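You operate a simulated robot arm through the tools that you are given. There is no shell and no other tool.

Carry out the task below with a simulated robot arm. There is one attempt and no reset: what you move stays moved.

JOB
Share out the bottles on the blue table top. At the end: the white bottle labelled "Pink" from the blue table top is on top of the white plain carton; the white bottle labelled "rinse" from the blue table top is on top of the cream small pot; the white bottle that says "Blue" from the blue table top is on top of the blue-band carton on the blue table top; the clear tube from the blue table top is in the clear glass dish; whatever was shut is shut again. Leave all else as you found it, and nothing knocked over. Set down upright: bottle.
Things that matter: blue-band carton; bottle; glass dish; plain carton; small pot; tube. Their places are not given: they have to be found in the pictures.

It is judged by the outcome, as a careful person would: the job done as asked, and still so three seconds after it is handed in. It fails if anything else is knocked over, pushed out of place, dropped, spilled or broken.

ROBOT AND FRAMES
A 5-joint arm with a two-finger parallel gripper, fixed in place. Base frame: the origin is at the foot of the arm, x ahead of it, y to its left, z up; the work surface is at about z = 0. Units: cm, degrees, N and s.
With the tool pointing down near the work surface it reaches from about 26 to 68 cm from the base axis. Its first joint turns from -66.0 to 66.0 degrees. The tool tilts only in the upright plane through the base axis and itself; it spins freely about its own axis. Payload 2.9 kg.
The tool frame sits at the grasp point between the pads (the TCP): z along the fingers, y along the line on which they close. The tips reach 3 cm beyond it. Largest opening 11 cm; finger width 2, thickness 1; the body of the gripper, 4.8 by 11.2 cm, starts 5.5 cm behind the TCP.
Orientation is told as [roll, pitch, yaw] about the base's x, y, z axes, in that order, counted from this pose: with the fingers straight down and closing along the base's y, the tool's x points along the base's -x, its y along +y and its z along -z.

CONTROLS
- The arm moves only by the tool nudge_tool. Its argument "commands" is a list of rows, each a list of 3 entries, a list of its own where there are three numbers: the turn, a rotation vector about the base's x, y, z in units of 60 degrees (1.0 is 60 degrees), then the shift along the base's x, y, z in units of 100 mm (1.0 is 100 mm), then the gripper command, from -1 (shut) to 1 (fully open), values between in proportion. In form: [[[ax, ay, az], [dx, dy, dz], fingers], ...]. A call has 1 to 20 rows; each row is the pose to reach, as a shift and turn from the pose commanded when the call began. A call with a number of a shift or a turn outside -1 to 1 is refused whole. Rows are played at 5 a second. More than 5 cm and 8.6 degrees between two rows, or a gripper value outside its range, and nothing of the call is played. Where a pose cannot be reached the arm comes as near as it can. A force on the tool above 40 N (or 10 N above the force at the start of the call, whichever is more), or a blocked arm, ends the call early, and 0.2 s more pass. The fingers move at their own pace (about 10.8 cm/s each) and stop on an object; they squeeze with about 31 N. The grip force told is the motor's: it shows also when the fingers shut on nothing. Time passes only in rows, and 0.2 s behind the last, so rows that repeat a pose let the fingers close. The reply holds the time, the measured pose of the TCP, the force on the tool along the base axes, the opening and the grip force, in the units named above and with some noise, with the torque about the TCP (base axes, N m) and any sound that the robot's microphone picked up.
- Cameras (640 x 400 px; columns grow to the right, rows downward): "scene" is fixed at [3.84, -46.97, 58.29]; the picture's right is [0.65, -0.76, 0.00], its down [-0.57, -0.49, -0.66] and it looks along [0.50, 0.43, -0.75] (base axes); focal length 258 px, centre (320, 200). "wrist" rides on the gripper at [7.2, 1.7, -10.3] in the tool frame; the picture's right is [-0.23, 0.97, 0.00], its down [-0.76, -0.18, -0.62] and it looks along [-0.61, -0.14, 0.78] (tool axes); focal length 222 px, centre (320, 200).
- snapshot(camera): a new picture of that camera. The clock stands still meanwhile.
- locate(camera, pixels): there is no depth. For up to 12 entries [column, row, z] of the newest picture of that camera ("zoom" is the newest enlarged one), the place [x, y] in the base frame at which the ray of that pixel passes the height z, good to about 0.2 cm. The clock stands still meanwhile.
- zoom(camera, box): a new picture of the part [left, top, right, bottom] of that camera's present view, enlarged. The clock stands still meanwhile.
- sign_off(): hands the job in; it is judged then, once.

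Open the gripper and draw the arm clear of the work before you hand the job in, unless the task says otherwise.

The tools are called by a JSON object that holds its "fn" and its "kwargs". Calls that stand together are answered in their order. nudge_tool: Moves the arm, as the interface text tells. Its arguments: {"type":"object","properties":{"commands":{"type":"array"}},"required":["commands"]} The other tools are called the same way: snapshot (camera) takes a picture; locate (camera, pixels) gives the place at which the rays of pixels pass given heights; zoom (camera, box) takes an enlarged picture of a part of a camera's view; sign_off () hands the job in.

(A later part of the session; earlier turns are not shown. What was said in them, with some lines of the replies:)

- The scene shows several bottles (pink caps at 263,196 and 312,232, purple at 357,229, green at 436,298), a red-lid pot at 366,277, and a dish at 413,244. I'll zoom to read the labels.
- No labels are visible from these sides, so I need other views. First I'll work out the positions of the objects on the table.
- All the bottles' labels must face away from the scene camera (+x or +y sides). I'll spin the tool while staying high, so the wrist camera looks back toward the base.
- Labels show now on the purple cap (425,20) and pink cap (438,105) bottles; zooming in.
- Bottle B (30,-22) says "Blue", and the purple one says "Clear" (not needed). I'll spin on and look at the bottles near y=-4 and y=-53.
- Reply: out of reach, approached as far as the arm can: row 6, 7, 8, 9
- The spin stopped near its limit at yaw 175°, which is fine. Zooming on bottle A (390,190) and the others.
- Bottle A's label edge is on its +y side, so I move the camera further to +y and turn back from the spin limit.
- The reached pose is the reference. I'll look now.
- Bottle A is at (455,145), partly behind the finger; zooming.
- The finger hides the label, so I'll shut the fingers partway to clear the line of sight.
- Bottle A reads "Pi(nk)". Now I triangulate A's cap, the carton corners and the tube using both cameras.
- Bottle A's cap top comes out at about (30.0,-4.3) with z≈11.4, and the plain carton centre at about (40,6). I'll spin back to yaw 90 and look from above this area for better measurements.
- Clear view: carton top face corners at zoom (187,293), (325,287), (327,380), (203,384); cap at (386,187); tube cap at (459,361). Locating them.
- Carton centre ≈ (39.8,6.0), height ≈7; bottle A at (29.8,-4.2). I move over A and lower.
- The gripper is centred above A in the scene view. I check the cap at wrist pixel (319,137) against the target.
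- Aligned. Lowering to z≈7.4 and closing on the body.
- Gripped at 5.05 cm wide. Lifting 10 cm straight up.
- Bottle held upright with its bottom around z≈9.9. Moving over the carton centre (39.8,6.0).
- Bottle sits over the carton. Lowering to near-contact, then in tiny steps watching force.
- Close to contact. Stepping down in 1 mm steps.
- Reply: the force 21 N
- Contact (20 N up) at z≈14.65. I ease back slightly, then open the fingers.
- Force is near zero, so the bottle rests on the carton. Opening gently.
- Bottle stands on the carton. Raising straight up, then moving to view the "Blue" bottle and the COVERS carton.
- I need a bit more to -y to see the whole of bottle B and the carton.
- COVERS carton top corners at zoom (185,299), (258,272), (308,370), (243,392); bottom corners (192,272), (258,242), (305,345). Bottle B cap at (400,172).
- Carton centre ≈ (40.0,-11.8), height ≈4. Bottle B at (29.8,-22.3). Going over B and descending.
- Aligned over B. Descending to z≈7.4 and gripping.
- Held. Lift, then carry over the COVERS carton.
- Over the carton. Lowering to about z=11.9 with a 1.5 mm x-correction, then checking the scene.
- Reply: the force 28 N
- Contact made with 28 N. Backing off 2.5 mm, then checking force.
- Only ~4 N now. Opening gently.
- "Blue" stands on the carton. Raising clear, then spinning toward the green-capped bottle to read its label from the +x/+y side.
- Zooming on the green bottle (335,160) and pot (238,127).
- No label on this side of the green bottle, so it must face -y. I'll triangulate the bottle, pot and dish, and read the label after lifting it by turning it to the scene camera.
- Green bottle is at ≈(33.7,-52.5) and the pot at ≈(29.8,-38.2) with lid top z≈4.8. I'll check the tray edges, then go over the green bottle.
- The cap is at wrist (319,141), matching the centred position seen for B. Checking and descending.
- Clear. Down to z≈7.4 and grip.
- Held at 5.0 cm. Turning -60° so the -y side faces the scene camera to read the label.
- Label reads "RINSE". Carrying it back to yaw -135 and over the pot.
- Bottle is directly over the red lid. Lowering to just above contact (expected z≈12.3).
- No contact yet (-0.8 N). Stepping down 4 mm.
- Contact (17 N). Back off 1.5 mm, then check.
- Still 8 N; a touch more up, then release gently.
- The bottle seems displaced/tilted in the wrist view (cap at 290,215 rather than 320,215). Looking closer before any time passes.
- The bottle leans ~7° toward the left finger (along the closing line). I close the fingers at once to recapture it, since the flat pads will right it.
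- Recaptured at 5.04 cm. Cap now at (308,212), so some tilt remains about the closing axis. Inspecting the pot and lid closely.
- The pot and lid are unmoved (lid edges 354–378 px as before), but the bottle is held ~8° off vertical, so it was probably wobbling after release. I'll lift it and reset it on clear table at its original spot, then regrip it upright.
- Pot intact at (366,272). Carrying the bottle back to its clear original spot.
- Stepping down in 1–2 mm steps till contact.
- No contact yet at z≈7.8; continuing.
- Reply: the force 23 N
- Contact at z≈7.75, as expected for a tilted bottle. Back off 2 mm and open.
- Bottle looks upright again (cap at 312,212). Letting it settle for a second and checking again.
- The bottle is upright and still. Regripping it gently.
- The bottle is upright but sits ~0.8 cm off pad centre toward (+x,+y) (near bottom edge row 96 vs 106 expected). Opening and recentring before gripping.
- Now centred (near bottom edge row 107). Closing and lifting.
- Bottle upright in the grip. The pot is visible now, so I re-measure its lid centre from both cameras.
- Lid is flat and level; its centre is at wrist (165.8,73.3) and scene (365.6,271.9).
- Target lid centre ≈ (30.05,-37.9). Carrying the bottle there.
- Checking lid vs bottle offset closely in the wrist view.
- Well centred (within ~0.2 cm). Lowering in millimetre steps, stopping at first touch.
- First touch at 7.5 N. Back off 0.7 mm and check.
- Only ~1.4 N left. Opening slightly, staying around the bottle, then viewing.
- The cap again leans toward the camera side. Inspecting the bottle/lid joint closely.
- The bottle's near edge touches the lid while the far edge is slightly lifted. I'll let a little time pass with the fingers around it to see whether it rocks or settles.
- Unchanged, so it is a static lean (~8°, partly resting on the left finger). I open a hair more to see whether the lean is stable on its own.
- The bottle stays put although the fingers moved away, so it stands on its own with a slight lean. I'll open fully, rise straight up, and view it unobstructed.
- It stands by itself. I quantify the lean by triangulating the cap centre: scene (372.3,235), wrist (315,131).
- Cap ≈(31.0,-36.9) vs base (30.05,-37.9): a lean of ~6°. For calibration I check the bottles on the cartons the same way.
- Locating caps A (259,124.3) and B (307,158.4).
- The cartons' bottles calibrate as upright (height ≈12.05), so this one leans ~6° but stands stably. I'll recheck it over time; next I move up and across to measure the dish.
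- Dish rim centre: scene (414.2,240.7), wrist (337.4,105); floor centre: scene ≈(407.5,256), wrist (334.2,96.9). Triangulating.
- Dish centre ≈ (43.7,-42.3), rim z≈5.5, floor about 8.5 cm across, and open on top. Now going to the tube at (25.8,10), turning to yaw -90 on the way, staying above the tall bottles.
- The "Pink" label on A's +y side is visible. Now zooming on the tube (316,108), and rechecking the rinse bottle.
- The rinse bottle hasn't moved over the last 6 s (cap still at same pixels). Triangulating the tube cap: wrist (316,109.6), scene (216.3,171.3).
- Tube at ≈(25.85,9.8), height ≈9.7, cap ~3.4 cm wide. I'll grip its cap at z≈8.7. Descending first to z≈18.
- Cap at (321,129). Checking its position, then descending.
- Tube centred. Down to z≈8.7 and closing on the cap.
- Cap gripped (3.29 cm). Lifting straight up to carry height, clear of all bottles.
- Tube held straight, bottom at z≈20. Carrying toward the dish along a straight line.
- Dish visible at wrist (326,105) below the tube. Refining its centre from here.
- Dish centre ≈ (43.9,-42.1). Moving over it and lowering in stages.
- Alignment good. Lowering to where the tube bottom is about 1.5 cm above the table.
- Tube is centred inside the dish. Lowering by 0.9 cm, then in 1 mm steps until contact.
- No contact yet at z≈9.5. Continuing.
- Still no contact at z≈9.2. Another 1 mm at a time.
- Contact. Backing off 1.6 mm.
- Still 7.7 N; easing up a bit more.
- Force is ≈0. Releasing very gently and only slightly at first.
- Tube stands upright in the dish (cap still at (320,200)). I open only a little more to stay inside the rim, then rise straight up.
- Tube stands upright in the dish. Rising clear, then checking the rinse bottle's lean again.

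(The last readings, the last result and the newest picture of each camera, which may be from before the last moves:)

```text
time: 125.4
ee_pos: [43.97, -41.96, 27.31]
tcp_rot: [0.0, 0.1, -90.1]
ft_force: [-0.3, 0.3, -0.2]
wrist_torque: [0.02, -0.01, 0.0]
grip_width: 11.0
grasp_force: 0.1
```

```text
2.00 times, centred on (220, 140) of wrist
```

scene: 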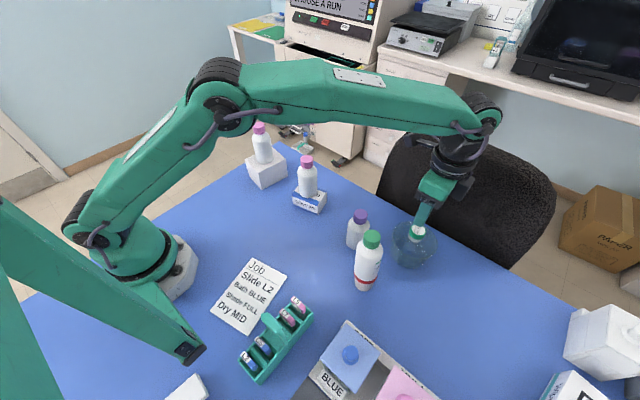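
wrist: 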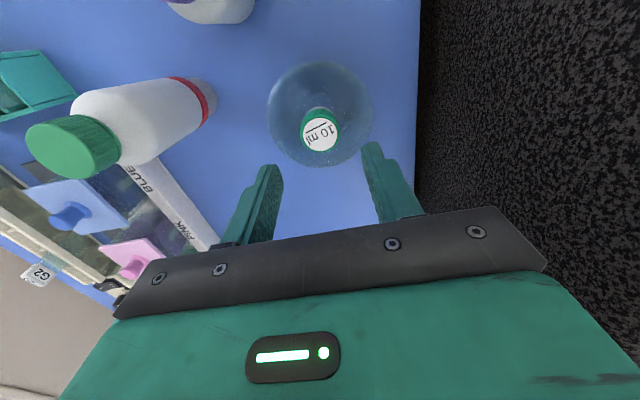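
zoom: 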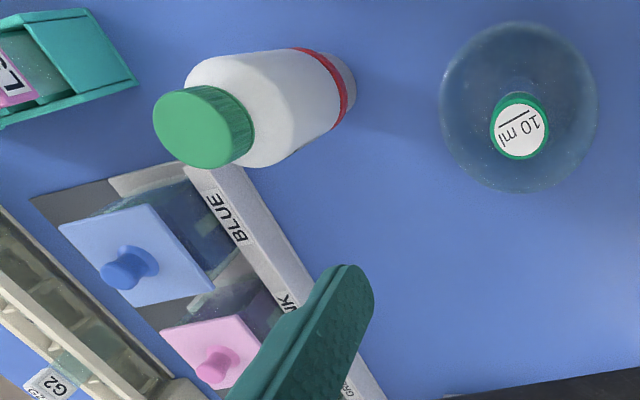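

Measuring the lean again with this new view: cap disc at wrist (158.5,103.5), lid centre about scene (365.6,272).

{"fn": "snapshot", "kwargs": {"camera": "wrist"}}

{"fn": "locate", "kwargs": {"camera": "wrist", "pixels": [[158.5, 103.5, 16.5], [158.5, 103.5, 17], [158.5, 103.5, 17.5], [232, 83, 0]]}}

{"fn": "locate", "kwargs": {"camera": "scene", "pixels": [[372.3, 235.5, 16.5], [372.3, 235.5, 17], [372.3, 235.5, 17.5], [364.3, 288, 0]]}}

```text
taken
```

wrist: 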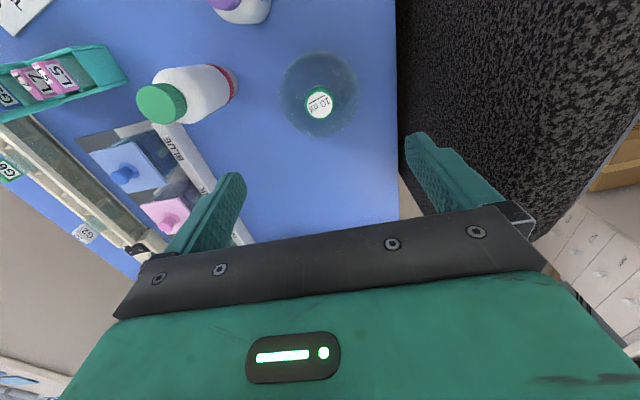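

```text
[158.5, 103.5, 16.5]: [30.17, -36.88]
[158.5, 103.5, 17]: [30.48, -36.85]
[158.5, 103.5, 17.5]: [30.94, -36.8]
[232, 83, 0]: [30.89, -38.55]
```

```text
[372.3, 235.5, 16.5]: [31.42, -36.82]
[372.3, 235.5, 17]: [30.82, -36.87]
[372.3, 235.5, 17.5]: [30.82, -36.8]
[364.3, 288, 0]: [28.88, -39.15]
```

The rinse bottle's lean is small (~7°) and has been unchanged for over 35 s, so I leave it rather than risk disturbing it. Now drawing the arm up and clear.

{"fn": "nudge_tool", "kwargs": {"commands": [[[0, 0, 0], [0, 0, 0.3], 1], [[0, 0, 0], [0, 0, 0.6], 1], [[0, 0, 0], [-0.1, 0.15, 0.9], 1], [[0, 0, 0], [-0.3, 0.4, 0.95], 1], [[0, 0, 0], [-0.5, 0.7, 0.95], 1], [[0, 0, 0], [-0.7, 1.0, 0.95], 1], [[0, 0, 0], [-0.7, 1.0, 0.95], 1]]}}

{"fn": "nudge_tool", "kwargs": {"commands": [[[0, 0, 0], [-0.1, 0.2, 0], 1], [[0, 0, 0], [-0.2, 0.5, 0], 1], [[0, 0, 0], [-0.2, 0.8, 0], 1], [[0, 0, 0], [-0.2, 1.0, 0], 1], [[0, 0, 0], [-0.2, 1.0, 0], 1], [[0, 0, 0], [-0.2, 1.0, 0], 1], [[0, 0, 0], [-0.2, 1.0, 0], 1]]}}

{"fn": "snapshot", "kwargs": {"camera": "scene"}}

{"fn": "zoom", "kwargs": {"camera": "scene", "box": [330, 200, 450, 310]}}

{"fn": "zoom", "kwargs": {"camera": "scene", "box": [230, 110, 350, 220]}}

{"fn": "snapshot", "kwargs": {"camera": "wrist"}}

```text
time: 127.0
ee_pos: [36.82, -31.94, 36.78]
tcp_rot: [0.1, 0.0, -90.0]
ft_force: [0.6, 0.3, -0.1]
wrist_torque: [0.01, -0.02, 0.01]
grip_width: 11.01
grasp_force: 0.1
```

```text
time: 128.6
ee_pos: [34.95, -22.01, 36.83]
tcp_rot: [0.0, 0.1, -90.1]
ft_force: [-0.2, -0.4, -0.2]
wrist_torque: [0.01, 0.0, 0.0]
grip_width: 11.01
grasp_force: 0.1
```

```text
taken
```

scene: 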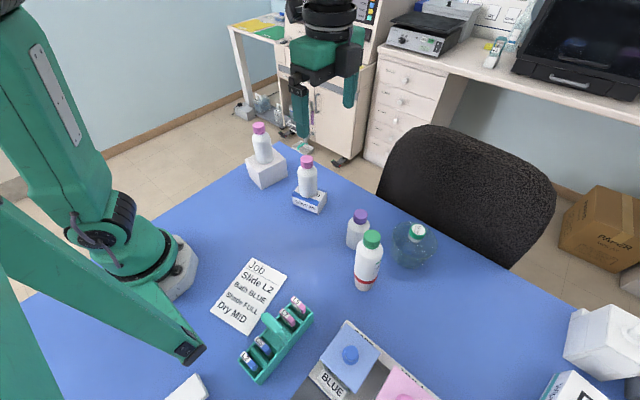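

```text
3.64 times, centred on (390, 255) of scene
```

zoom: 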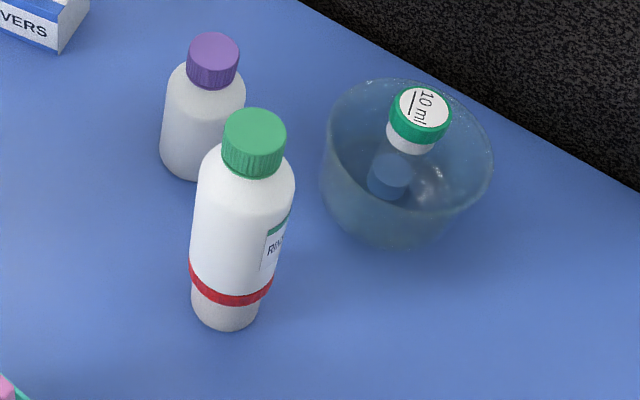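

```text
3.64 times, centred on (290, 165) of scene
```

zoom: 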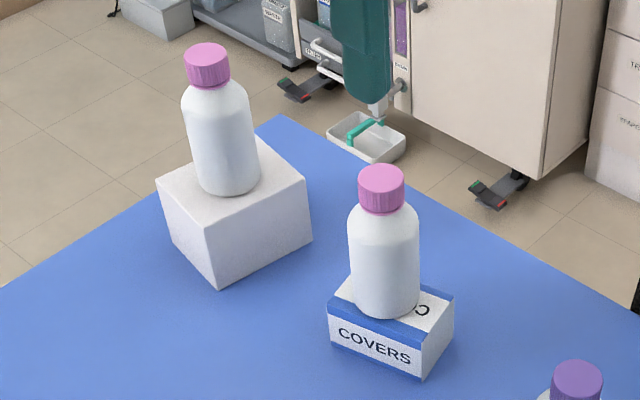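

```text
taken
```

wrist: 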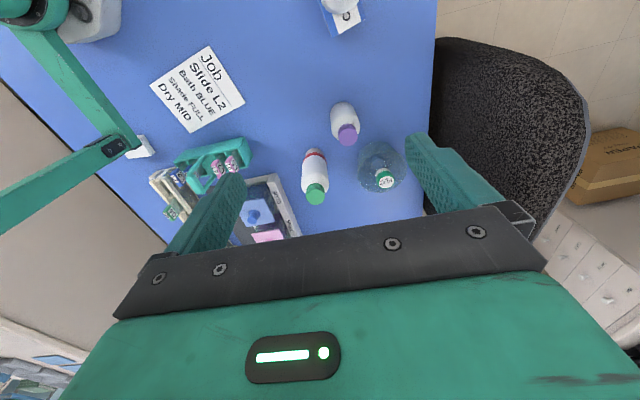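

All four items are in place and static: Pink on the plain carton, Blue on the COVERS blue-band carton, Rinse on the small pot and the tube in the dish. The arm is clear with its gripper open, so I hand in.

{"fn": "sign_off", "kwargs": {}}

```text
The job is handed in.
```

All four items are where you asked, and I've handed the job in. The one flaw is that the "rinse" bottle leans about 7° on the small pot.

| Item | Placed | State |
|---|---|---|
| "Pink" bottle | on the white plain carton | upright |
| "Blue" bottle | on the blue-band carton | upright |
| "Rinse" bottle | on the cream small pot with the red lid | standing, leaning about 7° |
| Clear tube | in the clear glass dish | upright, cap on |

- **Rinse bottle:** it leaned on the first try too, so I stood it on the table, gripped it again and set it back on the lid. It leaned again. It then stayed still for more than 35 seconds, so I left it rather than risk knocking it. I don't know the cause; the lid may be slightly domed.
- **Small pot:** it moved by about 3 mm while I was placing the bottle. I took the red-lidded pot to be the cream one, as it was the only small pot I could see within reach.
- **Everything else:** nothing was knocked over and no lids were opened. The "Clear" bottle was left where it was. The arm is raised clear with the gripper open.
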